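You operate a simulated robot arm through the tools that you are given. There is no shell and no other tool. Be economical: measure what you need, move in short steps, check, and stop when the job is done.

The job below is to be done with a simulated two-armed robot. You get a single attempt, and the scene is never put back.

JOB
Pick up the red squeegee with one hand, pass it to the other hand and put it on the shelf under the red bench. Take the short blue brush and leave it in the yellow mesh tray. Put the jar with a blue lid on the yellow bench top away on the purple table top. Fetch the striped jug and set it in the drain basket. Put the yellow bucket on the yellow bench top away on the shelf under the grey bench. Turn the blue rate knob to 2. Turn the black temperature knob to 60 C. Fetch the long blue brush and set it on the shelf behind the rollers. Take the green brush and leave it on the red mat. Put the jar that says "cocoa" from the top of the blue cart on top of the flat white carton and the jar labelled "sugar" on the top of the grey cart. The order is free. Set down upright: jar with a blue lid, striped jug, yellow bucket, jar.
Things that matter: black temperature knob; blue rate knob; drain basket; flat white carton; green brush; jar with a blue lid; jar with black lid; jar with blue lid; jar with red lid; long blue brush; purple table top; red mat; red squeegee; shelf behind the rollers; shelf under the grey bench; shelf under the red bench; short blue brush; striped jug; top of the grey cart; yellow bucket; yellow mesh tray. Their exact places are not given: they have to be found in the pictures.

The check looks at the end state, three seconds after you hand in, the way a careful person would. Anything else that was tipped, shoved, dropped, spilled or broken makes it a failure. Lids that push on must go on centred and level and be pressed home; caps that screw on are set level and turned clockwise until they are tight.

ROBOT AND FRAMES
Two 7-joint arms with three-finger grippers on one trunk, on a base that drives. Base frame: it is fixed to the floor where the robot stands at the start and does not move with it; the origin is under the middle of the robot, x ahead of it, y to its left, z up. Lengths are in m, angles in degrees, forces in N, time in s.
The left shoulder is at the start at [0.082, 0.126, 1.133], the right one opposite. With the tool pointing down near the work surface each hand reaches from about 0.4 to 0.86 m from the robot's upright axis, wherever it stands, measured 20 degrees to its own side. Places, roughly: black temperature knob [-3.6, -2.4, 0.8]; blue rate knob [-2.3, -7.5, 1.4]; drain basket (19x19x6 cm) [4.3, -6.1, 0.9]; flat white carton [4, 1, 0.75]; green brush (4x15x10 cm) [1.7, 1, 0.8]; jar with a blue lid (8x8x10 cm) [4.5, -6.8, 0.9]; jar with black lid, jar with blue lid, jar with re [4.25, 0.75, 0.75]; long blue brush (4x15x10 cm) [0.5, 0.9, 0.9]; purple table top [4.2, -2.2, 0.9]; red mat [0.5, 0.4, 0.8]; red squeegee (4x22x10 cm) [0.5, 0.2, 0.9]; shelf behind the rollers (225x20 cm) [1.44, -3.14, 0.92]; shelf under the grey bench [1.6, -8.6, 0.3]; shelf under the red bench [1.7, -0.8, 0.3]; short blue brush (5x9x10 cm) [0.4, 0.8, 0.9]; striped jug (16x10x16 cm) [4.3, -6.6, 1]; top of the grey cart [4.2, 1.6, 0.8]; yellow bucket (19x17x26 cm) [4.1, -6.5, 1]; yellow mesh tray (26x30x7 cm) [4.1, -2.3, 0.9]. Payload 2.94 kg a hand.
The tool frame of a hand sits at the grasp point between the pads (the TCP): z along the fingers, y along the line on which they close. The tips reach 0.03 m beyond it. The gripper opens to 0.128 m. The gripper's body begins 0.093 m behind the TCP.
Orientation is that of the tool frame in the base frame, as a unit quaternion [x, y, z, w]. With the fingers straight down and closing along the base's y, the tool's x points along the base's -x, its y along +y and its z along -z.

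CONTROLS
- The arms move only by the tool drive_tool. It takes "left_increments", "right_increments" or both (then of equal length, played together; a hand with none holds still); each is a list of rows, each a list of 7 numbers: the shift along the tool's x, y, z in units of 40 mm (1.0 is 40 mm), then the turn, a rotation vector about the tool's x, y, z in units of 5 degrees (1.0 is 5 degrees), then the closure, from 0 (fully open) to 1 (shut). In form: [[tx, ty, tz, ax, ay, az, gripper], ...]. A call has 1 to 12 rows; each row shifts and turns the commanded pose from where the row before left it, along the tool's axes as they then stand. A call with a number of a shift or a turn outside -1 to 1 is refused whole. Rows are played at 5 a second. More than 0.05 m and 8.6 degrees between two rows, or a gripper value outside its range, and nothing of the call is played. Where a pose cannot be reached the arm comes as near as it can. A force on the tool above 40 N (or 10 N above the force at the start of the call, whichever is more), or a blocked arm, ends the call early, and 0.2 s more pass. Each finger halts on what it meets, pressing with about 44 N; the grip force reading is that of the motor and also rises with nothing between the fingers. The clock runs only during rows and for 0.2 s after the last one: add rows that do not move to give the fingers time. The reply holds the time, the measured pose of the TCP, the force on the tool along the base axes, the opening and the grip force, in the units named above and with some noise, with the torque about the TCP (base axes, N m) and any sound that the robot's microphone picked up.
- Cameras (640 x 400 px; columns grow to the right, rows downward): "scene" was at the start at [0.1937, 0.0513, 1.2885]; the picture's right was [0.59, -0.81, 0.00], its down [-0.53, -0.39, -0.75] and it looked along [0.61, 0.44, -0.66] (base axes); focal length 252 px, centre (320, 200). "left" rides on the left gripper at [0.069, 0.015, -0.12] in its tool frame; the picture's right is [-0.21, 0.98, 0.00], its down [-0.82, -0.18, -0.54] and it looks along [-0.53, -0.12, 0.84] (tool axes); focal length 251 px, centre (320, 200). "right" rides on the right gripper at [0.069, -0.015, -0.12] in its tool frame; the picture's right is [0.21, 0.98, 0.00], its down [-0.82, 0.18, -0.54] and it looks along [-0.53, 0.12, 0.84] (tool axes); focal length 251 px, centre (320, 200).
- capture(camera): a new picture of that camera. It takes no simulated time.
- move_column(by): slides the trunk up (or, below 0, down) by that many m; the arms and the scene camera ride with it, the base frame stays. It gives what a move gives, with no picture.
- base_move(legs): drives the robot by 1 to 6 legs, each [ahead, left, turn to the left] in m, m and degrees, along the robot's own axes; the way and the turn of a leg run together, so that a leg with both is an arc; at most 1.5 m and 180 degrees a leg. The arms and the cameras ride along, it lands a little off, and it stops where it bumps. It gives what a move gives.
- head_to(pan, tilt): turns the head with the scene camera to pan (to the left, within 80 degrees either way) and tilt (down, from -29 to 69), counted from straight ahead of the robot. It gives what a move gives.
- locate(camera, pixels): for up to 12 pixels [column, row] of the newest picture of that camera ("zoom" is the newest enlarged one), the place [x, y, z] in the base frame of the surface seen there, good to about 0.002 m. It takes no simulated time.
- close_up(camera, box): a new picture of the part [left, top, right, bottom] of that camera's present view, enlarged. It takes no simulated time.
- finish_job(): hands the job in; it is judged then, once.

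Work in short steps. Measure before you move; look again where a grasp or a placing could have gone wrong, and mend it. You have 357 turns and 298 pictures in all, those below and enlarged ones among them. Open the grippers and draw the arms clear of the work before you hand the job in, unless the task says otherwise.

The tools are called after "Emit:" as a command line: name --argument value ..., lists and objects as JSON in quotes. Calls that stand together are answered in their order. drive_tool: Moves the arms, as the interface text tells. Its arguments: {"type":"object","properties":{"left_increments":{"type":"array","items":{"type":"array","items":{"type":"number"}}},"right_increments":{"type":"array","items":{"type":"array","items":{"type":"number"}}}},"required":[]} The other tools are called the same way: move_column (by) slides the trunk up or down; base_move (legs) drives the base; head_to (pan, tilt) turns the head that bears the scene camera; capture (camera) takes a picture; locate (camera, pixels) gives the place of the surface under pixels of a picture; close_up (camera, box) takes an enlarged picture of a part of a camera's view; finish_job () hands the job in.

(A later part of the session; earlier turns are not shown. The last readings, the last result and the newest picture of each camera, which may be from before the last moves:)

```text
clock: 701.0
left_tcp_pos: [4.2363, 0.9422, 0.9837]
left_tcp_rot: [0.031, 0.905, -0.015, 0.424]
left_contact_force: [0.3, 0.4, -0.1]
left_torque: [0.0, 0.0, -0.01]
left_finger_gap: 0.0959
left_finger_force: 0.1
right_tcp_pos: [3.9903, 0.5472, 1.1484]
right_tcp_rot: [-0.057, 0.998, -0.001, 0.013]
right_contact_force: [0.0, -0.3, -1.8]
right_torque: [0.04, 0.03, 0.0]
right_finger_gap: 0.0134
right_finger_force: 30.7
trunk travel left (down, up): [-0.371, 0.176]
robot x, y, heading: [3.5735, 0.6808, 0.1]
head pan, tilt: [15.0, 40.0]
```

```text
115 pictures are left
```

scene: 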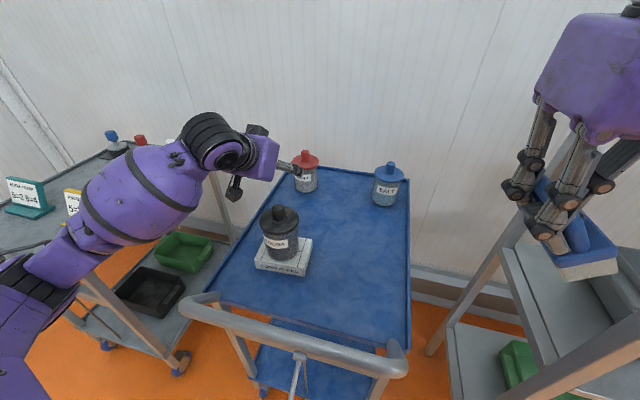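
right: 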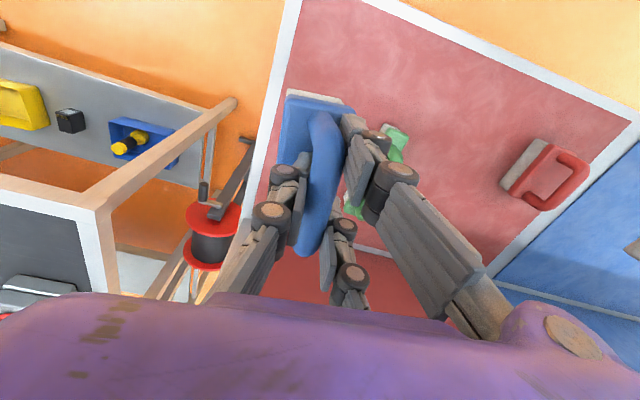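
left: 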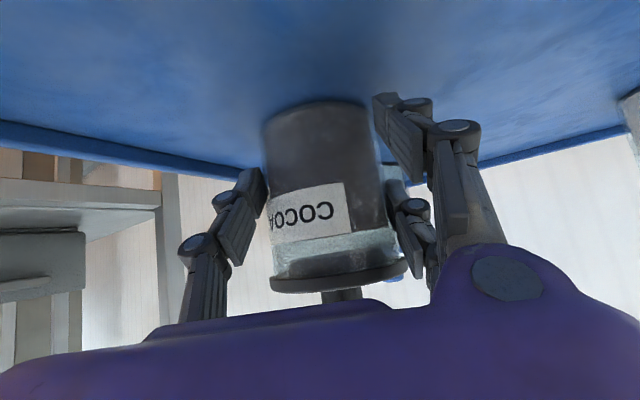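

The robot tilted slightly – something (body vs. cart handle) is touching. Raise the trunk again and back off 4 cm.

Emit:
move_column --by 0.06

Emit:
head_to --pan 0 --tilt 69

Emit:
capture --camera "scene"

```text
clock: 702.0
left_tcp_pos: [4.2506, 0.9396, 1.0337]
left_tcp_rot: [0.031, 0.908, -0.013, 0.417]
left_contact_force: [0.3, -0.1, 0.1]
left_torque: [0.04, -0.01, -0.01]
left_finger_gap: 0.0957
left_finger_force: 0.1
right_tcp_pos: [4.0077, 0.5433, 1.1962]
right_tcp_rot: [-0.059, 0.998, 0.001, -0.002]
right_contact_force: [0.3, -0.2, -1.4]
right_torque: [0.06, 0.08, 0.0]
right_finger_gap: 0.0131
right_finger_force: 31.0
trunk travel left (down, up): [-0.431, 0.116]
robot x, y, heading: [3.5756, 0.6836, 0.1]
head pan, tilt: [15.0, 40.0]
```

```text
clock: 702.9
left_tcp_pos: [4.2511, 0.94, 1.0328]
left_tcp_rot: [0.031, 0.909, -0.013, 0.416]
left_contact_force: [-0.4, 0.0, -0.2]
left_torque: [0.03, -0.02, 0.02]
left_finger_gap: 0.0963
left_finger_force: 0.1
right_tcp_pos: [4.007, 0.5434, 1.198]
right_tcp_rot: [-0.057, 0.998, 0.002, 0.0]
right_contact_force: [0.0, -0.1, -1.0]
right_torque: [0.0, 0.02, -0.01]
right_finger_gap: 0.0134
right_finger_force: 30.4
trunk travel left (down, up): [-0.431, 0.116]
robot x, y, heading: [3.5727, 0.6753, 0.3]
head pan, tilt: [0.0, 68.8]
```

```text
114 pictures are left
```

scene: 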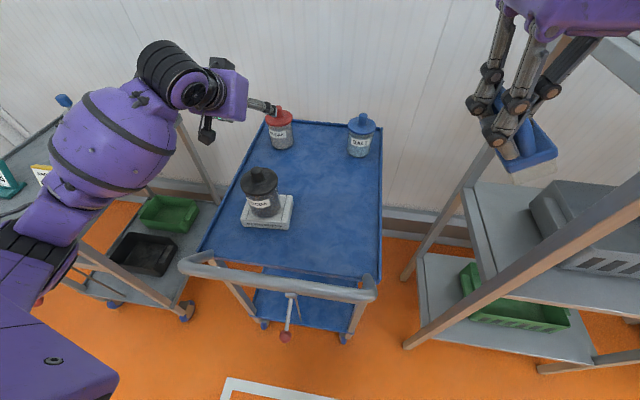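

Find what touched: locate the left elbow and nearby cart parts.

Emit:
locate --camera "scene" --pixels '[[40, 240], [70, 180], [100, 230], [30, 270], [100, 270], [210, 130], [60, 300], [5, 290], [80, 250], [45, 175]]'

Emit:
head_to --pan 50 --tilt 50

Emit:
capture --camera "scene"

```text
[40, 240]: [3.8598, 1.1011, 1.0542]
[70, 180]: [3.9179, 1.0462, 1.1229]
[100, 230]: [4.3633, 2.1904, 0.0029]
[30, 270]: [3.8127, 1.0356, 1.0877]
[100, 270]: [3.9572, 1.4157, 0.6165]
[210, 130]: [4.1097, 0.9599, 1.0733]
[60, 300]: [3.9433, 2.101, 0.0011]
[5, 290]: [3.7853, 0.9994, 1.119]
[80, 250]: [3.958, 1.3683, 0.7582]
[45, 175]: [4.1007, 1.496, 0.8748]
```

```text
clock: 704.1
left_tcp_pos: [4.2497, 0.9395, 1.0348]
left_tcp_rot: [0.031, 0.908, -0.013, 0.417]
left_contact_force: [0.2, 0.1, -0.8]
left_torque: [0.01, 0.01, -0.02]
left_finger_gap: 0.096
left_finger_force: 0.1
right_tcp_pos: [4.0058, 0.5428, 1.1984]
right_tcp_rot: [-0.057, 0.998, 0.001, 0.002]
right_contact_force: [0.4, 0.7, -1.7]
right_torque: [0.04, 0.01, 0.0]
right_finger_gap: 0.0134
right_finger_force: 30.9
trunk travel left (down, up): [-0.431, 0.116]
robot x, y, heading: [3.5737, 0.682, 0.2]
head pan, tilt: [50.0, 50.0]
```

```text
113 pictures are left
```

scene: 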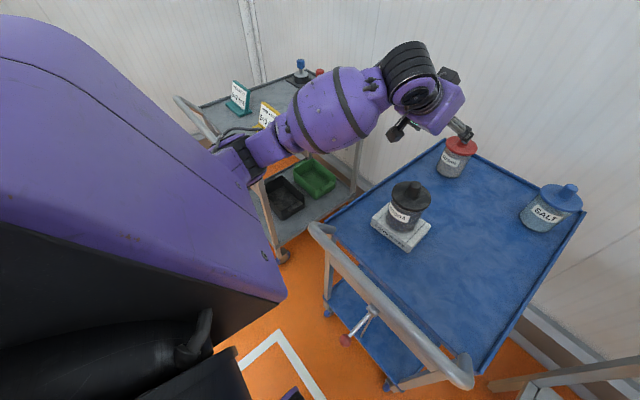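

The torso overhang nears the handle when lowered, so I keep this trunk height and use the arm only.

Emit:
drive_tool --left_increments '[[0.29, 0.03, 0.79, 0, 0, 0, 0.25], [0.29, 0.03, 0.79, 0, 0, 0, 0.25], [0.29, 0.03, 0.79, 0, 0, 0, 0.25], [0.29, 0.03, 0.79, 0, 0, 0, 0.25]]'

Emit:
capture --camera "left"

```text
clock: 705.1
left_tcp_pos: [4.318, 0.9393, 0.9162]
left_tcp_rot: [0.032, 0.908, -0.014, 0.418]
left_contact_force: [-0.2, -0.3, -0.4]
left_torque: [0.01, 0.01, 0.02]
left_finger_gap: 0.0958
left_finger_force: 0.2
right_tcp_pos: [4.0066, 0.5437, 1.1971]
right_tcp_rot: [-0.057, 0.998, 0.001, 0.001]
right_contact_force: [-0.3, -0.3, -1.4]
right_torque: [0.05, 0.02, 0.02]
right_finger_gap: 0.0134
right_finger_force: 30.6
trunk travel left (down, up): [-0.431, 0.116]
robot x, y, heading: [3.5752, 0.682, 0.3]
head pan, tilt: [50.0, 50.0]
```

```text
112 pictures are left
```

left: 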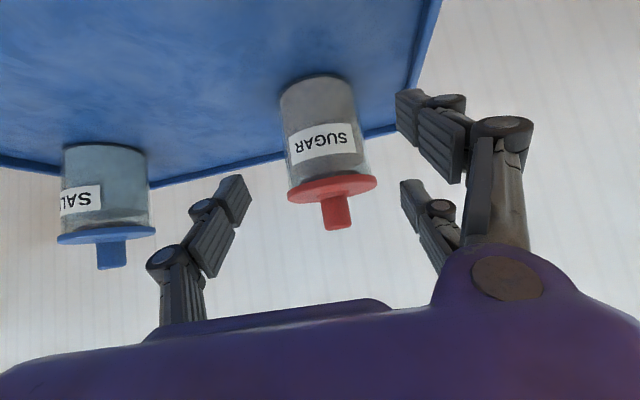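

The cart rim is close to the jar's left side. I'll yaw the hand +34° so the low finger stays clear of the rim: shift right, rotate.

Emit:
drive_tool --left_increments '[[0.2, -0.75, -0.2, 0, 0, 0, 0.25], [0.2, -0.75, -0.2, 0, 0, 0, 0.25], [0, 0, 0, -0.74, 0, -0.63, 0.25], [0, 0, 0, -0.74, 0, -0.63, 0.25], [0, 0, 0, -0.74, 0, -0.63, 0.25], [0, 0, 0, -0.74, 0, -0.63, 0.25], [0, 0, 0, -0.74, 0, -0.63, 0.25], [0, 0, 0, -0.74, 0, -0.63, 0.25], [0, 0, 0, -0.74, 0, -0.63, 0.25]]'

Emit:
capture --camera "left"

```text
clock: 707.3
left_tcp_pos: [4.2977, 0.9185, 0.9513]
left_tcp_rot: [-0.246, 0.859, 0.12, 0.432]
left_contact_force: [1.6, 6.4, 11.7]
left_torque: [-0.83, 0.97, -0.51]
left_finger_gap: 0.096
left_finger_force: 0.1
right_tcp_pos: [4.0015, 0.5542, 1.1975]
right_tcp_rot: [-0.063, 0.998, -0.002, 0.001]
right_contact_force: [-0.5, 0.6, -0.7]
right_torque: [-0.07, -0.01, -0.01]
right_finger_gap: 0.0131
right_finger_force: 30.9
trunk travel left (down, up): [-0.431, 0.116]
robot x, y, heading: [3.5766, 0.6843, 0.5]
head pan, tilt: [50.0, 50.0]
stopped in row 9 (left hand): the arm was blocked; the commanded pose is now the measured one
```

```text
111 pictures are left
```

left: 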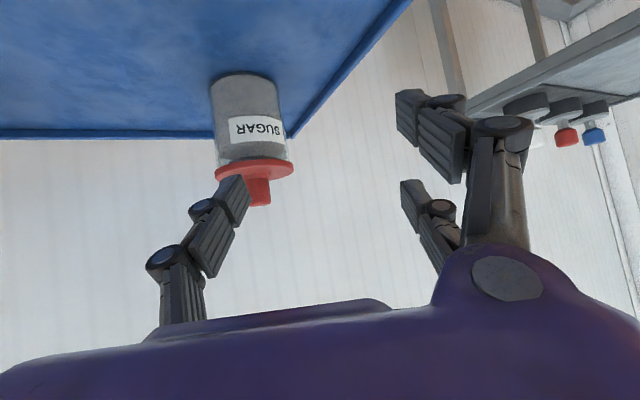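

Blocked! Check what's touching in the scene view.

Emit:
capture --camera "scene"

```text
110 pictures are left
```

scene: 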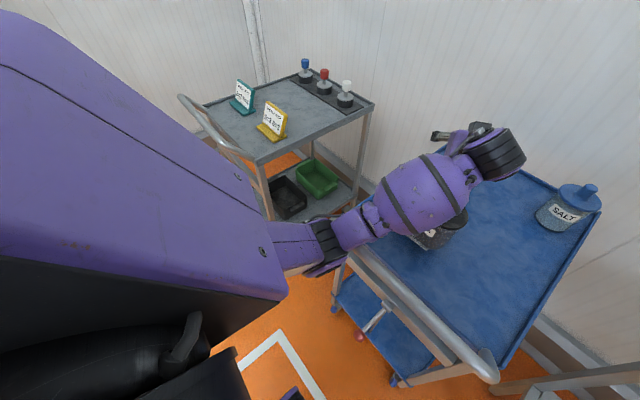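

The forearm has swung down over the cocoa jar. Raise the trunk first, then look.

Emit:
move_column --by 0.11

Emit:
close_up --camera "scene" --box '[330, 100, 620, 300]'

```text
clock: 708.7
left_tcp_pos: [4.3018, 0.9027, 1.0518]
left_tcp_rot: [-0.242, 0.864, 0.12, 0.424]
left_contact_force: [-0.1, -0.5, -0.4]
left_torque: [0.01, -0.04, 0.0]
left_finger_gap: 0.0959
left_finger_force: 0.1
right_tcp_pos: [4.0076, 0.5456, 1.3048]
right_tcp_rot: [-0.06, 0.998, 0.001, 0.0]
right_contact_force: [-0.5, 0.2, -1.9]
right_torque: [0.02, 0.02, -0.02]
right_finger_gap: 0.0134
right_finger_force: 30.7
trunk travel left (down, up): [-0.541, 0.006]
robot x, y, heading: [3.573, 0.6846, 0.5]
head pan, tilt: [50.0, 50.0]
```

```text
2.00 times, centred on (475, 200) of scene
```

zoom: 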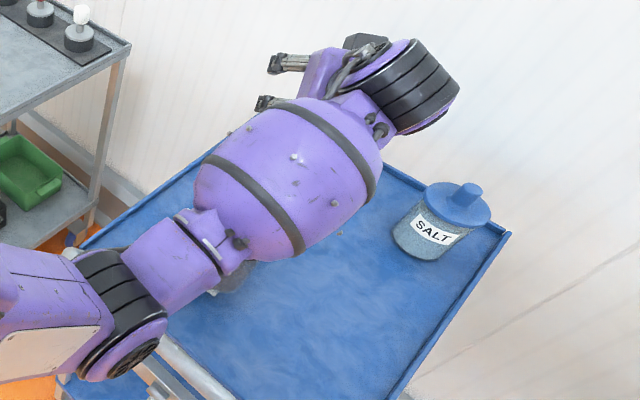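

Free. Rotate the hand back.

Emit:
drive_tool --left_increments '[[0, 0, 0, 0.87, 0, 0.67, 0.25], [0, 0, 0, 0.87, 0, 0.67, 0.25], [0, 0, 0, 0.87, 0, 0.67, 0.25], [0, 0, 0, 0.87, 0, 0.67, 0.25], [0, 0, 0, 0.87, 0, 0.67, 0.25], [0, 0, 0, 0.87, 0, 0.67, 0.25]]'

Emit:
capture --camera "scene"

```text
clock: 710.1
left_tcp_pos: [4.3012, 0.904, 1.0553]
left_tcp_rot: [0.014, 0.896, -0.008, 0.443]
left_contact_force: [1.0, 0.3, -0.1]
left_torque: [-0.01, -0.04, -0.01]
left_finger_gap: 0.0958
left_finger_force: 0.1
right_tcp_pos: [4.0056, 0.5475, 1.308]
right_tcp_rot: [-0.06, 0.998, 0.001, 0.0]
right_contact_force: [0.6, 0.0, -1.0]
right_torque: [0.03, 0.03, -0.01]
right_finger_gap: 0.0132
right_finger_force: 30.6
trunk travel left (down, up): [-0.541, 0.006]
robot x, y, heading: [3.5717, 0.6878, 0.5]
head pan, tilt: [50.0, 50.0]
```

```text
108 pictures are left
```

scene: 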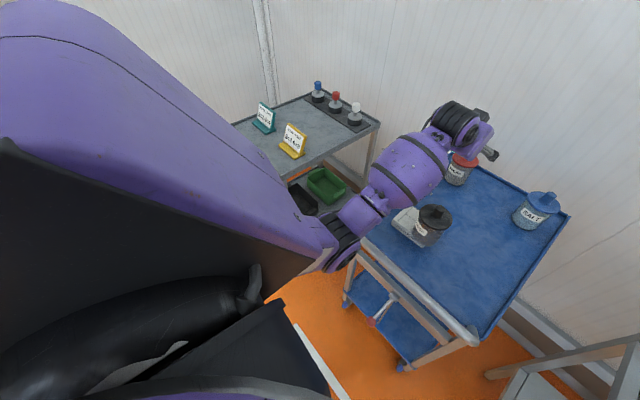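

Inspect the cocoa jar and carton.

Emit:
close_up --camera "scene" --box '[370, 130, 500, 270]'

Emit:
locate --camera "zoom" --pixels '[[295, 225], [260, 240], [320, 240], [290, 275], [130, 265], [170, 220], [240, 310], [160, 305], [290, 215], [260, 300]]'

```text
2.86 times, centred on (435, 200) of scene
```

zoom: 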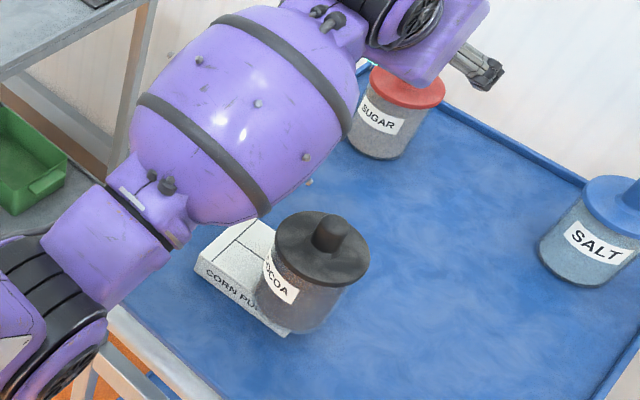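

```text
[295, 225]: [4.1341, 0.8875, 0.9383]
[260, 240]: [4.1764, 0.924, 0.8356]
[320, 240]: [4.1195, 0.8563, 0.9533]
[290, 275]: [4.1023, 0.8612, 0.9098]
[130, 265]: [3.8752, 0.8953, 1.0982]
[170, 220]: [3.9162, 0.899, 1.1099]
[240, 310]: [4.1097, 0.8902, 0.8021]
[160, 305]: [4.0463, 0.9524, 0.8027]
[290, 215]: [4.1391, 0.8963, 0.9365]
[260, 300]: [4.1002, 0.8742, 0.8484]
```

Cocoa shifted ~2 cm but stands on the carton. Measure the cart rim near the sugar jar and the cocoa's exact pose.

Emit:
head_to --pan 20 --tilt 48

Emit:
capture --camera "scene"

Emit:
close_up --camera "scene" --box '[230, 130, 350, 280]'

```text
clock: 711.1
left_tcp_pos: [4.3004, 0.9032, 1.0548]
left_tcp_rot: [0.014, 0.897, -0.007, 0.442]
left_contact_force: [0.1, -0.6, -0.2]
left_torque: [0.02, 0.01, -0.03]
left_finger_gap: 0.0961
left_finger_force: 0.0
right_tcp_pos: [4.0075, 0.5458, 1.3085]
right_tcp_rot: [-0.06, 0.998, 0.001, 0.001]
right_contact_force: [0.0, 0.2, -1.7]
right_torque: [0.04, 0.0, 0.01]
right_finger_gap: 0.0131
right_finger_force: 30.6
trunk travel left (down, up): [-0.541, 0.006]
robot x, y, heading: [3.5725, 0.6814, 0.6]
head pan, tilt: [20.0, 48.0]
```

```text
106 pictures are left
```

scene: 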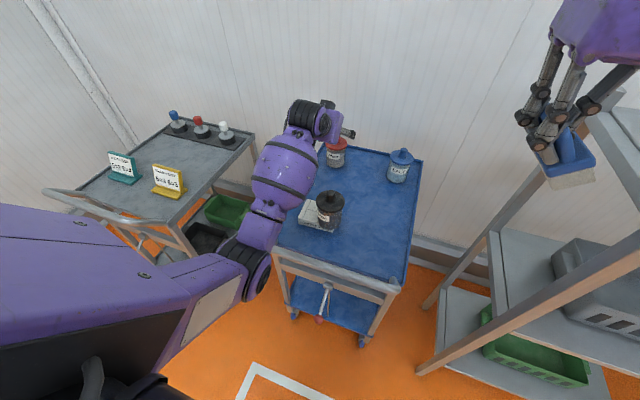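

```text
2.67 times, centred on (290, 205) of scene
```

zoom: 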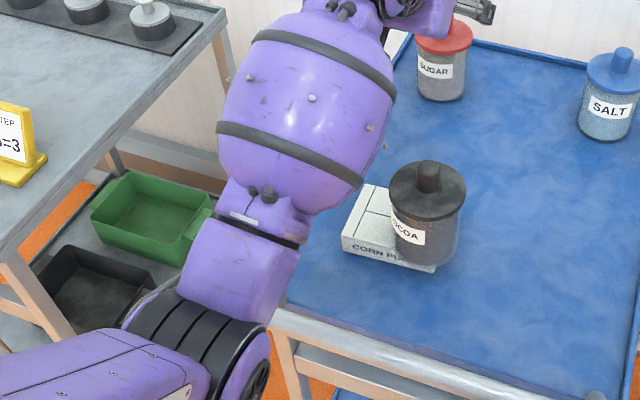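

Measure cocoa lid rim, carton corners.

Emit:
locate --camera "zoom" --pixels '[[393, 190], [463, 192], [425, 215], [430, 168], [345, 240], [432, 262], [372, 186], [410, 258], [455, 235], [430, 165]]'

```text
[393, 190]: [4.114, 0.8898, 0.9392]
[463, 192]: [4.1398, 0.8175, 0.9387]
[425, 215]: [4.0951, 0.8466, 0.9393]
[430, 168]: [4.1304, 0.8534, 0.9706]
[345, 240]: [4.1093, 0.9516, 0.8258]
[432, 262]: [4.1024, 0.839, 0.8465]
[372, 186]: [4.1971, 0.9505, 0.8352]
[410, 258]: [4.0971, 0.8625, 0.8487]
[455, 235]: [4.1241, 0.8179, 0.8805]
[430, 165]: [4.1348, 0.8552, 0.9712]
```

Carton moved ~3 cm too; I'll fix that after the sugar. Measure the rim near the sugar.

Emit:
locate --camera "zoom" --pixels '[[400, 55], [405, 45], [412, 60], [396, 75], [475, 40], [440, 100], [445, 40]]'

Emit:
capture --camera "left"

```text
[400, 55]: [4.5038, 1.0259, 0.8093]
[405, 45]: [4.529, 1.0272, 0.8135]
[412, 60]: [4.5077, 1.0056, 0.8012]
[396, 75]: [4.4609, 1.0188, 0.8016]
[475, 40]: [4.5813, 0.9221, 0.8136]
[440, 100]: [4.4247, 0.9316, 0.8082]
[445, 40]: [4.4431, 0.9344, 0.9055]
```

```text
104 pictures are left
```

left: 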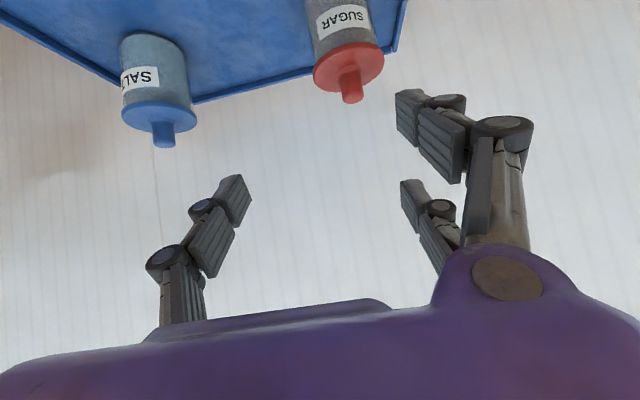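

The whole cart has rolled ~3.5 cm in +x (rim is at y 1.02, so there is room). Locate sugar precisely.

Emit:
locate --camera "left" --pixels '[[352, 98], [348, 85], [315, 70], [383, 60], [340, 40], [165, 140], [320, 45]]'

```text
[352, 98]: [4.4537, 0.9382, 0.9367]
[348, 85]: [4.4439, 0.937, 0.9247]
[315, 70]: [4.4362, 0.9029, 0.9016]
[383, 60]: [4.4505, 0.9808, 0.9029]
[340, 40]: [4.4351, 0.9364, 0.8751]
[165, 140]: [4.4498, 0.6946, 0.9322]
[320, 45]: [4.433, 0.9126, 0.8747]
```

Sugar centre ≈(4.46,0.939). Lower trunk 0.11 and move base 3 cm forward, then go to the pre-grasp.

Emit:
drive_tool --left_increments '[[0, 0.8, 0, 0, 0, 0, 0.25], [0, 0.1, 0, 0, 0, 0, 0.25]]'

Emit:
move_column --by -0.1

Emit:
base_move --legs '[[0.025, 0, 0]]'

Emit:
capture --camera "left"

```text
clock: 711.7
left_tcp_pos: [4.3029, 0.9374, 1.055]
left_tcp_rot: [0.014, 0.897, -0.007, 0.442]
left_contact_force: [-0.7, 0.3, -0.7]
left_torque: [0.05, -0.01, 0.01]
left_finger_gap: 0.0959
left_finger_force: 0.0
right_tcp_pos: [4.0071, 0.5441, 1.3089]
right_tcp_rot: [-0.06, 0.998, 0.001, 0.001]
right_contact_force: [0.3, -0.5, -0.1]
right_torque: [0.04, 0.0, -0.01]
right_finger_gap: 0.0133
right_finger_force: 30.5
trunk travel left (down, up): [-0.541, 0.006]
robot x, y, heading: [3.5724, 0.6851, 0.7]
head pan, tilt: [20.0, 48.0]
```

```text
clock: 713.0
left_tcp_pos: [4.3019, 0.9388, 0.9567]
left_tcp_rot: [0.013, 0.896, -0.007, 0.443]
left_contact_force: [0.2, 0.1, -0.1]
left_torque: [0.03, 0.02, -0.01]
left_finger_gap: 0.0961
left_finger_force: 0.0
right_tcp_pos: [4.0053, 0.5455, 1.2082]
right_tcp_rot: [-0.06, 0.998, 0.0, 0.002]
right_contact_force: [-0.2, -0.4, -1.1]
right_torque: [0.04, 0.0, -0.05]
right_finger_gap: 0.0132
right_finger_force: 30.4
trunk travel left (down, up): [-0.441, 0.106]
robot x, y, heading: [3.5764, 0.6815, 0.5]
head pan, tilt: [20.0, 48.0]
```

```text
clock: 713.8
left_tcp_pos: [4.3243, 0.94, 0.956]
left_tcp_rot: [0.013, 0.897, -0.007, 0.443]
left_contact_force: [0.0, 0.1, -0.1]
left_torque: [0.02, -0.02, -0.03]
left_finger_gap: 0.0959
left_finger_force: 0.1
right_tcp_pos: [4.0298, 0.5459, 1.209]
right_tcp_rot: [-0.06, 0.998, 0.001, 0.001]
right_contact_force: [-0.8, -0.5, -0.4]
right_torque: [0.02, -0.02, -0.01]
right_finger_gap: 0.0133
right_finger_force: 30.0
trunk travel left (down, up): [-0.441, 0.106]
robot x, y, heading: [3.5957, 0.6833, 0.5]
head pan, tilt: [20.0, 48.0]
```

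```text
103 pictures are left
```

left: 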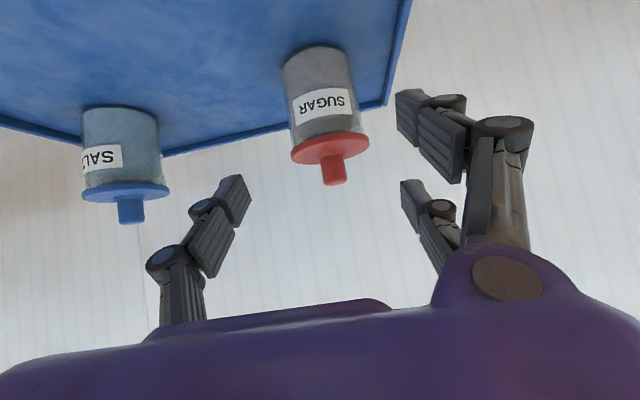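

Go to pre-grasp then advance to the jar body.

Emit:
drive_tool --left_increments '[[0.23, 0, 0.52, 0, 0, 0, 0.25], [0.23, 0, 0.52, 0, 0, 0, 0.25], [0, 0, 0.8, 0, 0, 0, 0.25], [0, 0, 0.8, 0, 0, 0, 0.25], [0, 0, 0.85, 0, 0, 0, 0.25], [0, 0, 0, 0, 0, 0, 0.25]]'

Emit:
capture --camera "left"

Emit:
close_up --camera "scene" --box '[220, 100, 430, 300]'

```text
clock: 715.2
left_tcp_pos: [4.4242, 0.9366, 0.854]
left_tcp_rot: [0.013, 0.897, -0.006, 0.443]
left_contact_force: [0.2, 0.2, 1.4]
left_torque: [-0.01, 0.03, 0.01]
left_finger_gap: 0.0961
left_finger_force: 0.1
right_tcp_pos: [4.0309, 0.5457, 1.2085]
right_tcp_rot: [-0.061, 0.998, 0.0, 0.001]
right_contact_force: [-0.1, 0.0, -0.3]
right_torque: [0.01, 0.0, -0.02]
right_finger_gap: 0.0134
right_finger_force: 30.4
trunk travel left (down, up): [-0.441, 0.106]
robot x, y, heading: [3.6001, 0.6819, 0.2]
head pan, tilt: [20.0, 48.0]
```

```text
102 pictures are left
```

left: 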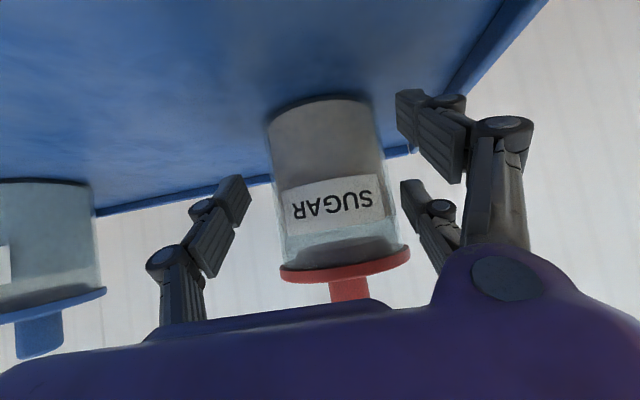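

```text
2.00 times, centred on (325, 200) of scene
```

zoom: 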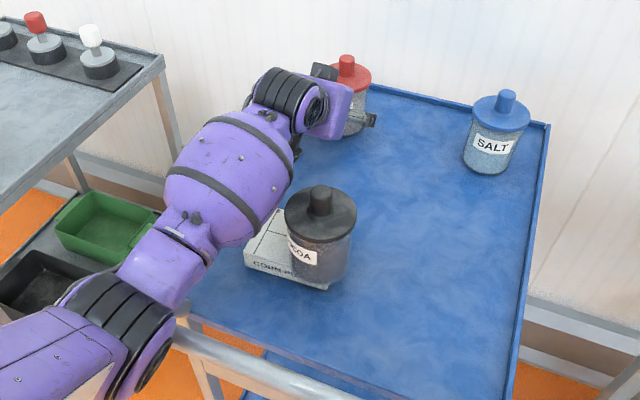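

Well placed; close on the body.

Emit:
drive_tool --left_increments '[[0, 0, 0, 0, 0, 0, 0.35], [0, 0, 0, 0, 0, 0, 0.45], [0, 0, 0, 0, 0, 0, 0.6], [0, 0, 0, 0, 0, 0, 0.6]]'

Emit:
drive_tool --left_increments '[[-0.4, 0, -0.3, 0, 0, 0, 0.6], [-0.7, 0, -0.55, 0, 0, 0, 0.6], [-0.8, 0, -0.6, 0, 0, 0, 0.6], [-0.8, 0, -0.6, 0, 0, 0, 0.6]]'

Emit:
capture --camera "scene"

```text
clock: 716.2
left_tcp_pos: [4.424, 0.937, 0.8543]
left_tcp_rot: [0.012, 0.896, -0.006, 0.443]
left_contact_force: [-1.1, 2.2, 2.0]
left_torque: [-0.08, -0.07, 0.02]
left_finger_gap: 0.076
left_finger_force: 43.5
right_tcp_pos: [4.0311, 0.5462, 1.2081]
right_tcp_rot: [-0.06, 0.998, 0.0, 0.002]
right_contact_force: [-0.2, -0.9, -2.1]
right_torque: [0.01, 0.04, -0.01]
right_finger_gap: 0.0133
right_finger_force: 30.2
trunk travel left (down, up): [-0.441, 0.106]
robot x, y, heading: [3.5993, 0.6838, 0.6]
head pan, tilt: [20.0, 48.0]
```

```text
clock: 717.2
left_tcp_pos: [4.4268, 0.9339, 0.99]
left_tcp_rot: [0.012, 0.897, -0.006, 0.441]
left_contact_force: [-0.1, 0.4, -4.4]
left_torque: [0.0, 0.08, -0.03]
left_finger_gap: 0.0756
left_finger_force: 43.8
right_tcp_pos: [4.0309, 0.547, 1.209]
right_tcp_rot: [-0.06, 0.998, 0.001, 0.0]
right_contact_force: [0.0, 1.0, -1.3]
right_torque: [0.01, 0.0, 0.02]
right_finger_gap: 0.0132
right_finger_force: 29.6
trunk travel left (down, up): [-0.441, 0.106]
robot x, y, heading: [3.5979, 0.6845, 0.4]
head pan, tilt: [20.0, 48.0]
```

```text
100 pictures are left
```

scene: 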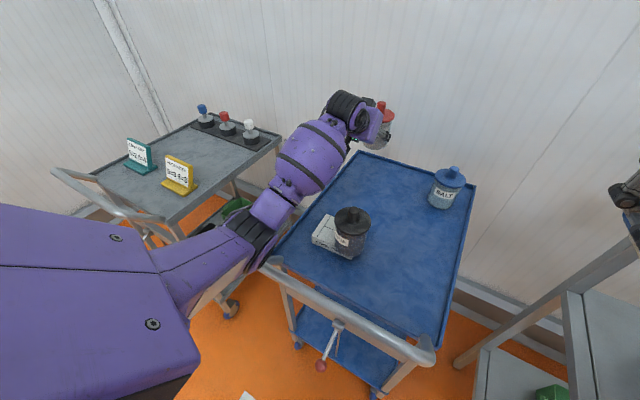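

Sugar lifted. Raise trunk 0.1 and carry it to the grey cart.

Emit:
move_column --by 0.1

Emit:
base_move --legs '[[-0.21, 0.64, 0]]'

Emit:
head_to --pan 15 --tilt 45

Emit:
capture --camera "scene"

```text
clock: 718.5
left_tcp_pos: [4.4262, 0.9369, 1.0863]
left_tcp_rot: [0.013, 0.898, -0.007, 0.44]
left_contact_force: [-0.3, -0.1, -5.1]
left_torque: [0.01, 0.09, -0.03]
left_finger_gap: 0.0754
left_finger_force: 44.0
right_tcp_pos: [4.033, 0.5461, 1.3061]
right_tcp_rot: [-0.06, 0.998, 0.001, -0.001]
right_contact_force: [-0.4, -0.4, -0.9]
right_torque: [0.05, 0.01, 0.01]
right_finger_gap: 0.0134
right_finger_force: 30.9
trunk travel left (down, up): [-0.541, 0.006]
robot x, y, heading: [3.5996, 0.6841, 0.5]
head pan, tilt: [20.0, 48.0]
```

```text
clock: 724.6
left_tcp_pos: [4.2036, 1.5911, 1.0903]
left_tcp_rot: [0.005, 0.897, -0.003, 0.442]
left_contact_force: [0.1, 0.2, -3.8]
left_torque: [0.03, 0.16, 0.02]
left_finger_gap: 0.0748
left_finger_force: 43.9
right_tcp_pos: [3.814, 1.1929, 1.3078]
right_tcp_rot: [-0.07, 0.998, 0.002, 0.001]
right_contact_force: [0.1, 1.1, -1.1]
right_torque: [0.05, 0.02, -0.01]
right_finger_gap: 0.013
right_finger_force: 30.5
trunk travel left (down, up): [-0.541, 0.006]
robot x, y, heading: [3.376, 1.3231, 1.3]
head pan, tilt: [20.0, 48.0]
```

```text
clock: 725.3
left_tcp_pos: [4.2032, 1.5915, 1.0908]
left_tcp_rot: [0.005, 0.897, -0.002, 0.441]
left_contact_force: [0.0, 0.6, -4.5]
left_torque: [0.02, 0.12, 0.0]
left_finger_gap: 0.075
left_finger_force: 43.5
right_tcp_pos: [3.8137, 1.1936, 1.307]
right_tcp_rot: [-0.069, 0.998, 0.001, 0.001]
right_contact_force: [1.0, 0.2, -1.1]
right_torque: [0.02, 0.02, 0.01]
right_finger_gap: 0.0133
right_finger_force: 30.0
trunk travel left (down, up): [-0.541, 0.006]
robot x, y, heading: [3.3772, 1.3233, 1.6]
head pan, tilt: [15.0, 45.0]
```

```text
99 pictures are left
```

scene: 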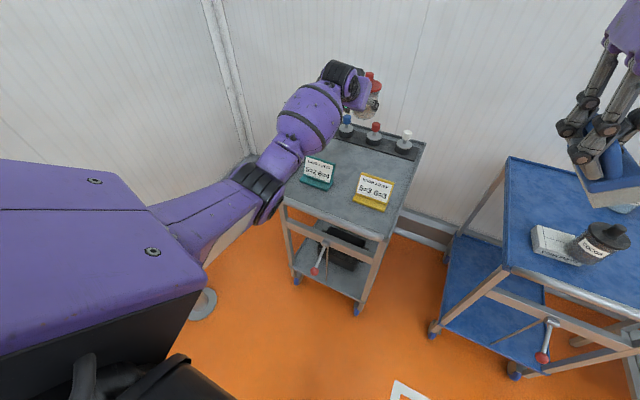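

Lower the trunk 0.19 and look again.

Emit:
move_column --by -0.19

Emit:
close_up --camera "scene" --box '[230, 60, 450, 240]'

Emit:
capture --camera "left"

```text
clock: 727.4
left_tcp_pos: [4.2018, 1.5906, 0.9015]
left_tcp_rot: [0.006, 0.897, -0.004, 0.443]
left_contact_force: [0.2, 0.7, -4.8]
left_torque: [-0.01, 0.12, -0.02]
left_finger_gap: 0.0749
left_finger_force: 44.3
right_tcp_pos: [3.815, 1.1927, 1.1185]
right_tcp_rot: [-0.069, 0.998, 0.001, 0.002]
right_contact_force: [-0.2, 0.4, -0.3]
right_torque: [0.03, 0.0, 0.0]
right_finger_gap: 0.0132
right_finger_force: 29.9
trunk travel left (down, up): [-0.351, 0.196]
robot x, y, heading: [3.3767, 1.318, 1.5]
head pan, tilt: [15.0, 45.0]
```

```text
2.22 times, centred on (340, 150) of scene
```

zoom: 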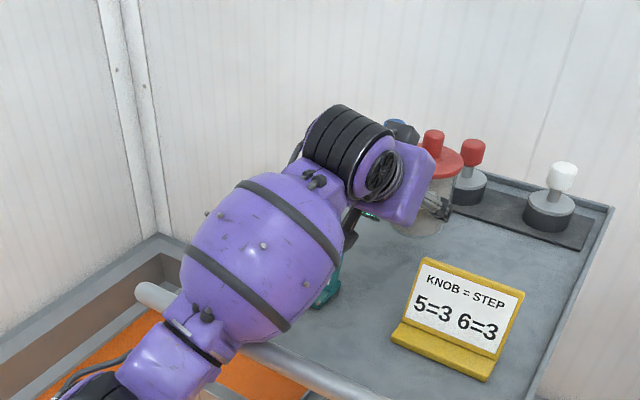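

```text
97 pictures are left
```

left: 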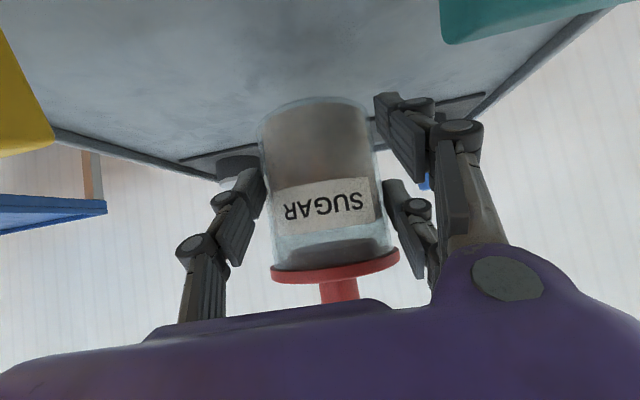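

Check forearm clearance from the teal sign.

Emit:
locate --camera "zoom" --pixels '[[330, 290], [320, 300], [270, 310], [240, 330], [290, 320], [345, 250], [400, 330], [475, 200]]'

Emit:
locate --camera "left" --pixels '[[500, 20], [445, 35], [520, 5], [25, 100], [240, 160], [210, 165]]'

```text
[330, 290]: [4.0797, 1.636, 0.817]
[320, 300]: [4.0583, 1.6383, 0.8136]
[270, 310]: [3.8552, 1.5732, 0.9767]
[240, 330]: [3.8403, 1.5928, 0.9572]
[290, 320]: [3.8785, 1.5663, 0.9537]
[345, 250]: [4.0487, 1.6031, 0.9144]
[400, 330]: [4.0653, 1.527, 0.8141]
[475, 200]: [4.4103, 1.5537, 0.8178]
```

```text
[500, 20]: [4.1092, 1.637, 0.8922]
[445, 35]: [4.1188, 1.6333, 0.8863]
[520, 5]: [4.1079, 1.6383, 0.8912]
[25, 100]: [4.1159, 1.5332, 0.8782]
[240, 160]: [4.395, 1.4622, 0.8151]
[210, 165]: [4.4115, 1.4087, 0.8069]
```

Signs leave a 10 cm gap (y 1.533–1.633); move the jar back to (4.29,1.578) where the palm clears them.

Emit:
drive_tool --left_increments '[[-0.41, -0.16, 0.54, 0, 0, 0, 0.6], [-0.41, -0.16, 0.54, 0, 0, 0, 0.6], [0, 0, 0, 0, 0, 0, 0.6]]'

Emit:
capture --camera "left"

```text
clock: 728.2
left_tcp_pos: [4.2574, 1.5802, 0.8999]
left_tcp_rot: [0.006, 0.897, -0.003, 0.442]
left_contact_force: [0.3, 0.6, -4.0]
left_torque: [0.03, 0.16, 0.01]
left_finger_gap: 0.0751
left_finger_force: 43.5
right_tcp_pos: [3.8134, 1.1941, 1.1192]
right_tcp_rot: [-0.069, 0.998, 0.0, 0.001]
right_contact_force: [-0.5, 0.5, -0.5]
right_torque: [0.04, 0.02, 0.02]
right_finger_gap: 0.0134
right_finger_force: 29.8
trunk travel left (down, up): [-0.351, 0.196]
robot x, y, heading: [3.377, 1.3183, 1.3]
head pan, tilt: [15.0, 45.0]
```

```text
96 pictures are left
```

left: 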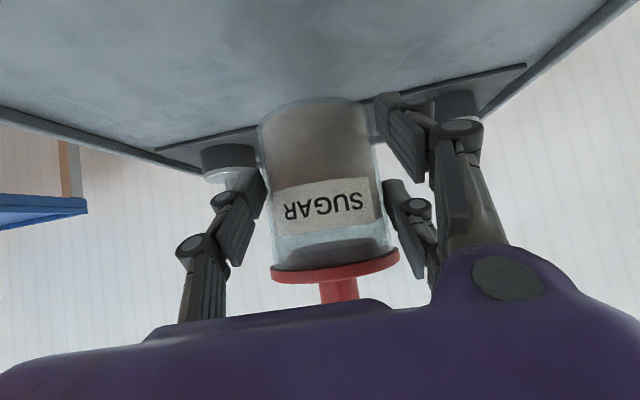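

Locate the switch plate's front edge.

Emit:
locate --camera "left" --pixels '[[180, 147], [230, 138], [200, 140], [500, 75], [440, 88], [160, 148], [210, 120], [235, 180]]'

```text
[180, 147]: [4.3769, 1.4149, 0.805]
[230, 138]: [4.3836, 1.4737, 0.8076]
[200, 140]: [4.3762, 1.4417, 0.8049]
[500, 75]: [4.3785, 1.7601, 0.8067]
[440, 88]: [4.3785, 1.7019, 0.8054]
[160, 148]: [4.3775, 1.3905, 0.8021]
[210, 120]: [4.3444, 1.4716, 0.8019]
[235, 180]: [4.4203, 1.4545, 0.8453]
```

Plate edge at x=4.377; jar edge 4.33, fine. Lower 4.5 cm.

Emit:
drive_tool --left_increments '[[0.16, 0, 0.5, 0, 0, 0, 0.6], [0.4, 0, 0.1, 0, 0, 0, 0.6], [0.3, 0, 0.1, 0, 0, 0, 0.6], [0.15, 0, 0.11, 0, 0, 0, 0.6], [0, 0, 0, 0, 0, 0, 0.6]]'

```text
clock: 729.6
left_tcp_pos: [4.2702, 1.5828, 0.9056]
left_tcp_rot: [0.007, 0.88, 0.006, 0.475]
left_contact_force: [1.5, 0.8, -4.1]
left_torque: [0.0, 0.15, -0.06]
left_finger_gap: 0.0751
left_finger_force: 44.0
right_tcp_pos: [3.8111, 1.1877, 1.1167]
right_tcp_rot: [-0.068, 0.998, 0.004, 0.003]
right_contact_force: [0.2, -0.3, -1.0]
right_torque: [0.11, 0.04, -0.01]
right_finger_gap: 0.013
right_finger_force: 29.8
trunk travel left (down, up): [-0.351, 0.196]
robot x, y, heading: [3.3764, 1.327, 1.3]
head pan, tilt: [15.0, 45.0]
stopped in row 5 (left hand): the arm was blocked; the commanded pose is now the measured one
```

The forearm rests on the grey cart's handle. Raise the trunk 0.12 and lower with the arm instead.

Emit:
move_column --by 0.12

Emit:
capture --camera "scene"

```text
clock: 731.1
left_tcp_pos: [4.2689, 1.5868, 1.0026]
left_tcp_rot: [0.005, 0.887, 0.002, 0.461]
left_contact_force: [-0.2, 0.6, -5.4]
left_torque: [0.02, 0.14, -0.01]
left_finger_gap: 0.0748
left_finger_force: 44.2
right_tcp_pos: [3.816, 1.1943, 1.2371]
right_tcp_rot: [-0.07, 0.998, 0.001, -0.001]
right_contact_force: [0.2, -0.5, -1.3]
right_torque: [0.04, 0.05, 0.04]
right_finger_gap: 0.0134
right_finger_force: 30.2
trunk travel left (down, up): [-0.471, 0.076]
robot x, y, heading: [3.3802, 1.3202, 1.6]
head pan, tilt: [15.0, 45.0]
```

```text
95 pictures are left
```

scene: 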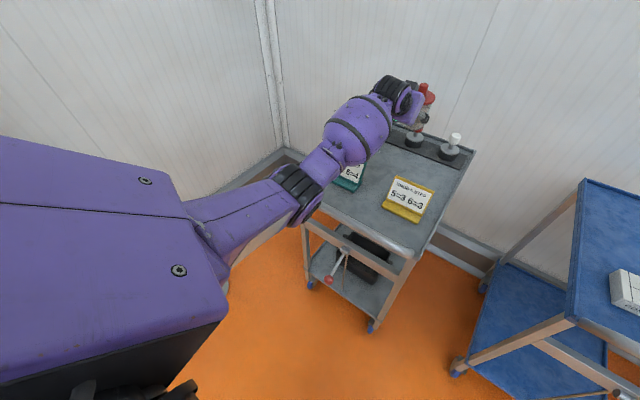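

Lower by arm ~14 cm now (with a 2° pitch correction).

Emit:
drive_tool --left_increments '[[0.74, -0.055, 0.47, 0, 0.45, 0, 0.6], [0.74, -0.055, 0.47, 0, 0, 0, 0.6], [0.74, -0.055, 0.47, 0, 0, 0, 0.6], [0.6, -0.055, 0.38, 0, 0, 0, 0.6], [0, 0, 0, 0, 0, 0, 0.6]]'

```text
clock: 732.3
left_tcp_pos: [4.2573, 1.5783, 0.8713]
left_tcp_rot: [0.006, 0.895, 0.002, 0.445]
left_contact_force: [-0.1, -0.1, -3.1]
left_torque: [0.04, 0.15, -0.02]
left_finger_gap: 0.0748
left_finger_force: 44.0
right_tcp_pos: [3.8147, 1.1934, 1.2383]
right_tcp_rot: [-0.069, 0.998, 0.001, 0.0]
right_contact_force: [0.4, 0.1, -1.0]
right_torque: [0.02, -0.01, 0.0]
right_finger_gap: 0.0133
right_finger_force: 30.5
trunk travel left (down, up): [-0.471, 0.076]
robot x, y, heading: [3.3792, 1.3212, 1.2]
head pan, tilt: [15.0, 45.0]
```

Nearly down; small steps to contact.

Emit:
drive_tool --left_increments '[[0.2, 0, 0.14, 0, 0, 0, 0.6], [0.12, 0, 0.09, 0, 0, 0, 0.6], [0.07, 0, 0.05, 0, 0, 0, 0.6], [0, 0, 0, 0, 0, 0, 0.6]]'

```text
clock: 733.3
left_tcp_pos: [4.2576, 1.5775, 0.8547]
left_tcp_rot: [0.005, 0.894, 0.002, 0.448]
left_contact_force: [0.8, 0.8, 5.3]
left_torque: [-0.23, -0.09, 0.06]
left_finger_gap: 0.0747
left_finger_force: 43.7
right_tcp_pos: [3.8131, 1.1938, 1.2385]
right_tcp_rot: [-0.068, 0.998, 0.001, 0.002]
right_contact_force: [0.5, 0.1, -1.5]
right_torque: [0.02, 0.0, 0.02]
right_finger_gap: 0.0132
right_finger_force: 29.4
trunk travel left (down, up): [-0.471, 0.076]
robot x, y, heading: [3.3767, 1.3262, 1.5]
head pan, tilt: [15.0, 45.0]
```

Contact. Open slowly and withdraw up along the fingers.

Emit:
drive_tool --left_increments '[[0, 0, 0, 0, 0, 0, 0.5], [0, 0, 0, 0, 0, 0, 0.4], [0, 0, 0, 0, 0, 0, 0.3], [0, 0, 0, 0, 0, 0, 0.25], [0, 0, 0, 0, 0, 0, 0.25], [0, 0, -0.7, 0, 0, 0, 0.25], [0, 0, -0.9, 0, 0, 0, 0.25], [0, 0, -0.9, 0, 0, 0, 0.25]]'

Emit:
capture --camera "left"

```text
clock: 735.1
left_tcp_pos: [4.1791, 1.5814, 0.9126]
left_tcp_rot: [0.006, 0.894, 0.001, 0.447]
left_contact_force: [-0.5, 0.5, -0.1]
left_torque: [-0.08, 0.0, -0.01]
left_finger_gap: 0.0962
left_finger_force: 0.0
right_tcp_pos: [3.813, 1.1936, 1.238]
right_tcp_rot: [-0.07, 0.998, 0.001, 0.002]
right_contact_force: [0.4, -0.3, -0.3]
right_torque: [0.01, 0.0, 0.03]
right_finger_gap: 0.013
right_finger_force: 30.1
trunk travel left (down, up): [-0.471, 0.076]
robot x, y, heading: [3.3821, 1.3195, 1.5]
head pan, tilt: [15.0, 45.0]
```

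```text
94 pictures are left
```

left: 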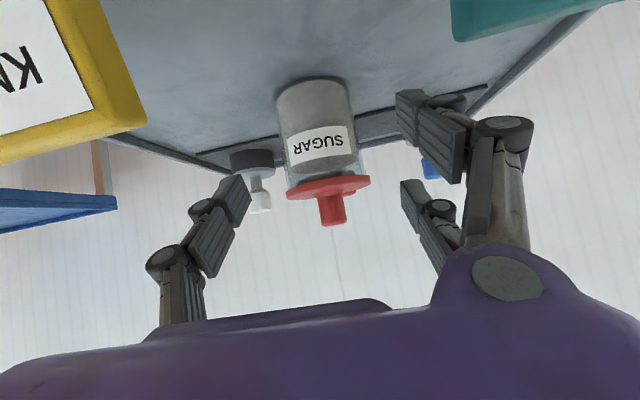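

Sugar stands on the grey cart. Raise, back away, and check both carts.

Emit:
move_column --by 0.07

Emit:
base_move --legs '[[-0.35, 0, 0], [0, -0.45, 0]]'

Emit:
head_to --pan 5 --tilt 35

Emit:
capture --camera "scene"

```text
clock: 736.1
left_tcp_pos: [4.1779, 1.5779, 0.9779]
left_tcp_rot: [0.005, 0.896, 0.003, 0.444]
left_contact_force: [0.0, 1.0, -0.2]
left_torque: [-0.02, -0.08, -0.01]
left_finger_gap: 0.0958
left_finger_force: 0.1
right_tcp_pos: [3.8157, 1.1934, 1.3059]
right_tcp_rot: [-0.069, 0.998, 0.001, -0.001]
right_contact_force: [0.5, 0.5, -0.8]
right_torque: [0.03, 0.03, -0.01]
right_finger_gap: 0.0132
right_finger_force: 29.7
trunk travel left (down, up): [-0.541, 0.006]
robot x, y, heading: [3.3784, 1.3227, 1.3]
head pan, tilt: [15.0, 45.0]
```

```text
clock: 742.5
left_tcp_pos: [3.831, 1.1188, 0.983]
left_tcp_rot: [0.006, 0.895, 0.002, 0.446]
left_contact_force: [-0.6, -0.3, 0.2]
left_torque: [0.03, 0.02, 0.0]
left_finger_gap: 0.0961
left_finger_force: 0.1
right_tcp_pos: [3.4663, 0.7341, 1.3084]
right_tcp_rot: [-0.067, 0.998, 0.001, 0.003]
right_contact_force: [0.1, 0.1, -2.0]
right_torque: [0.03, -0.01, -0.01]
right_finger_gap: 0.0131
right_finger_force: 30.2
trunk travel left (down, up): [-0.541, 0.006]
robot x, y, heading: [3.028, 0.865, 1.6]
head pan, tilt: [15.0, 45.0]
```

```text
clock: 743.2
left_tcp_pos: [3.8308, 1.117, 0.9814]
left_tcp_rot: [0.007, 0.895, 0.001, 0.446]
left_contact_force: [-0.4, 1.1, 0.3]
left_torque: [-0.01, 0.01, 0.03]
left_finger_gap: 0.096
left_finger_force: 0.0
right_tcp_pos: [3.4665, 0.7337, 1.3067]
right_tcp_rot: [-0.067, 0.998, 0.0, 0.002]
right_contact_force: [0.0, 0.5, -0.5]
right_torque: [0.04, 0.01, 0.01]
right_finger_gap: 0.0131
right_finger_force: 29.9
trunk travel left (down, up): [-0.541, 0.006]
robot x, y, heading: [3.0365, 0.8654, 1.5]
head pan, tilt: [5.0, 35.0]
```

```text
93 pictures are left
```

scene: 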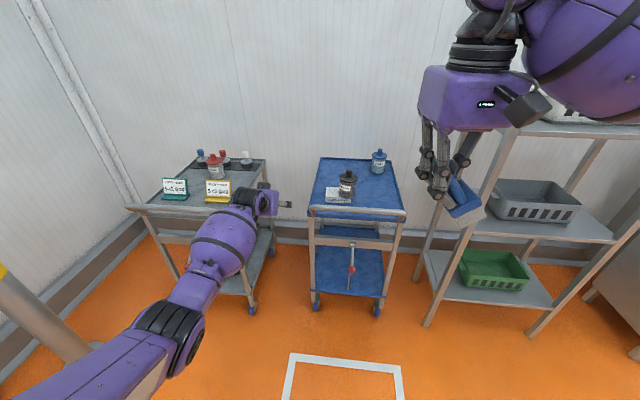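

Measure cart handle positions and jar on carton.

Emit:
locate --camera "scene" --pixels '[[340, 208], [380, 213], [320, 207], [165, 212], [312, 305], [378, 310], [215, 172], [378, 165], [347, 188], [338, 197]]'

Emit:
close_up --camera "scene" --box '[300, 140, 420, 230]'

```text
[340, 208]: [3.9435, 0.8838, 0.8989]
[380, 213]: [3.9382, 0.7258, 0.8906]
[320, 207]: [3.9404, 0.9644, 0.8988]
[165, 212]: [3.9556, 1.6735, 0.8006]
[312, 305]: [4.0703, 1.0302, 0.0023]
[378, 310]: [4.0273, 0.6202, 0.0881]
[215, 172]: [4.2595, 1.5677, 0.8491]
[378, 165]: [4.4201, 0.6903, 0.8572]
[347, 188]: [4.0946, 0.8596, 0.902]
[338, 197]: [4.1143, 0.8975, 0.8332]
```

```text
4.44 times, centred on (360, 185) of scene
```

zoom: 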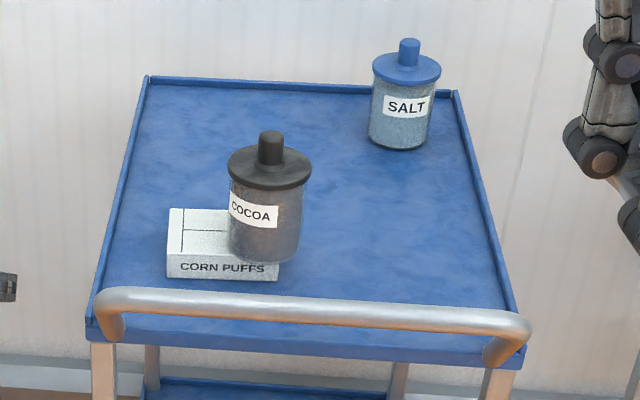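

Cart is 3.7 cm further in than originally. I'll pull it back by its handle: roll the left hand 90° so it closes vertically.

Emit:
drive_tool --left_increments '[[0, 0, 0, 0, 0, 1, 0.4], [0, 0, 0, 0, 0, 1, 0.4], [0, 0, 0, 0, 0, 1, 0.4], [0, 0, 0, 0, 0, 1, 0.4], [0, 0, 0, 0, 0, 1, 0.4], [0, 0, 0, 0, 0, 1, 0.4], [0, 0, 0, 0, 0, 1, 0.4], [0, 0, 0, 0, 0, 1, 0.4], [0, 0, 0, 0, 0, 1, 0.4], [0, 0, 0, 0, 0, 1, 0.4], [0, 0, 0, 0, 0, 1, 0.4], [0, 0, 0, 0, 0, 1, 0.4]]'

Emit:
drive_tool --left_increments '[[0, 0, 0, 0, 0, 1, 0.4], [0, 0, 0, 0, 0, 1, 0.4], [0, 0, 0, 0, 0, 1, 0.4], [0, 0, 0, 0, 0, 1, 0.4], [0, 0, 0, 0, 0, 1, 0.4], [0, 0, 0, 0, 0, 1, 0.4]]'

Emit:
base_move --legs '[[-0.05, -0.27, -1.5]]'

Emit:
capture --camera "left"

```text
clock: 745.9
left_tcp_pos: [3.8318, 1.1173, 0.9821]
left_tcp_rot: [0.454, 0.771, 0.225, 0.386]
left_contact_force: [-1.2, 0.4, 0.1]
left_torque: [-0.02, 0.04, -0.01]
left_finger_gap: 0.0769
left_finger_force: 0.2
right_tcp_pos: [3.4671, 0.7337, 1.3081]
right_tcp_rot: [-0.067, 0.998, 0.001, 0.002]
right_contact_force: [-0.3, -1.0, -0.5]
right_torque: [0.04, 0.02, -0.03]
right_finger_gap: 0.013
right_finger_force: 29.9
trunk travel left (down, up): [-0.541, 0.006]
robot x, y, heading: [3.0301, 0.865, 0.8]
head pan, tilt: [5.0, 35.0]
```

```text
clock: 747.2
left_tcp_pos: [3.8322, 1.1182, 0.9829]
left_tcp_rot: [0.638, 0.628, 0.317, 0.313]
left_contact_force: [0.2, 0.1, 0.6]
left_torque: [0.02, -0.01, 0.0]
left_finger_gap: 0.077
left_finger_force: 0.1
right_tcp_pos: [3.467, 0.7348, 1.3089]
right_tcp_rot: [-0.067, 0.998, 0.001, 0.001]
right_contact_force: [-0.1, 1.1, -0.7]
right_torque: [0.05, 0.04, -0.01]
right_finger_gap: 0.0131
right_finger_force: 29.8
trunk travel left (down, up): [-0.541, 0.006]
robot x, y, heading: [3.0292, 0.8629, 1.4]
head pan, tilt: [5.0, 35.0]
```

```text
clock: 750.2
left_tcp_pos: [3.7905, 0.8274, 0.9819]
left_tcp_rot: [0.647, 0.619, 0.311, 0.319]
left_contact_force: [0.2, 0.1, 0.4]
left_torque: [-0.04, 0.0, 0.04]
left_finger_gap: 0.0768
left_finger_force: 0.0
right_tcp_pos: [3.415, 0.4559, 1.3083]
right_tcp_rot: [-0.054, 0.999, 0.001, 0.002]
right_contact_force: [-0.5, 0.5, -1.0]
right_torque: [0.06, 0.01, 0.01]
right_finger_gap: 0.0133
right_finger_force: 30.1
trunk travel left (down, up): [-0.541, 0.006]
robot x, y, heading: [2.9804, 0.5941, -0.5]
head pan, tilt: [5.0, 35.0]
```

```text
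91 pictures are left
```

left: 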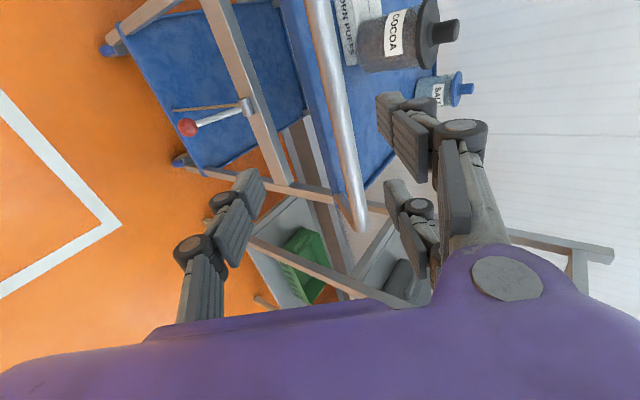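

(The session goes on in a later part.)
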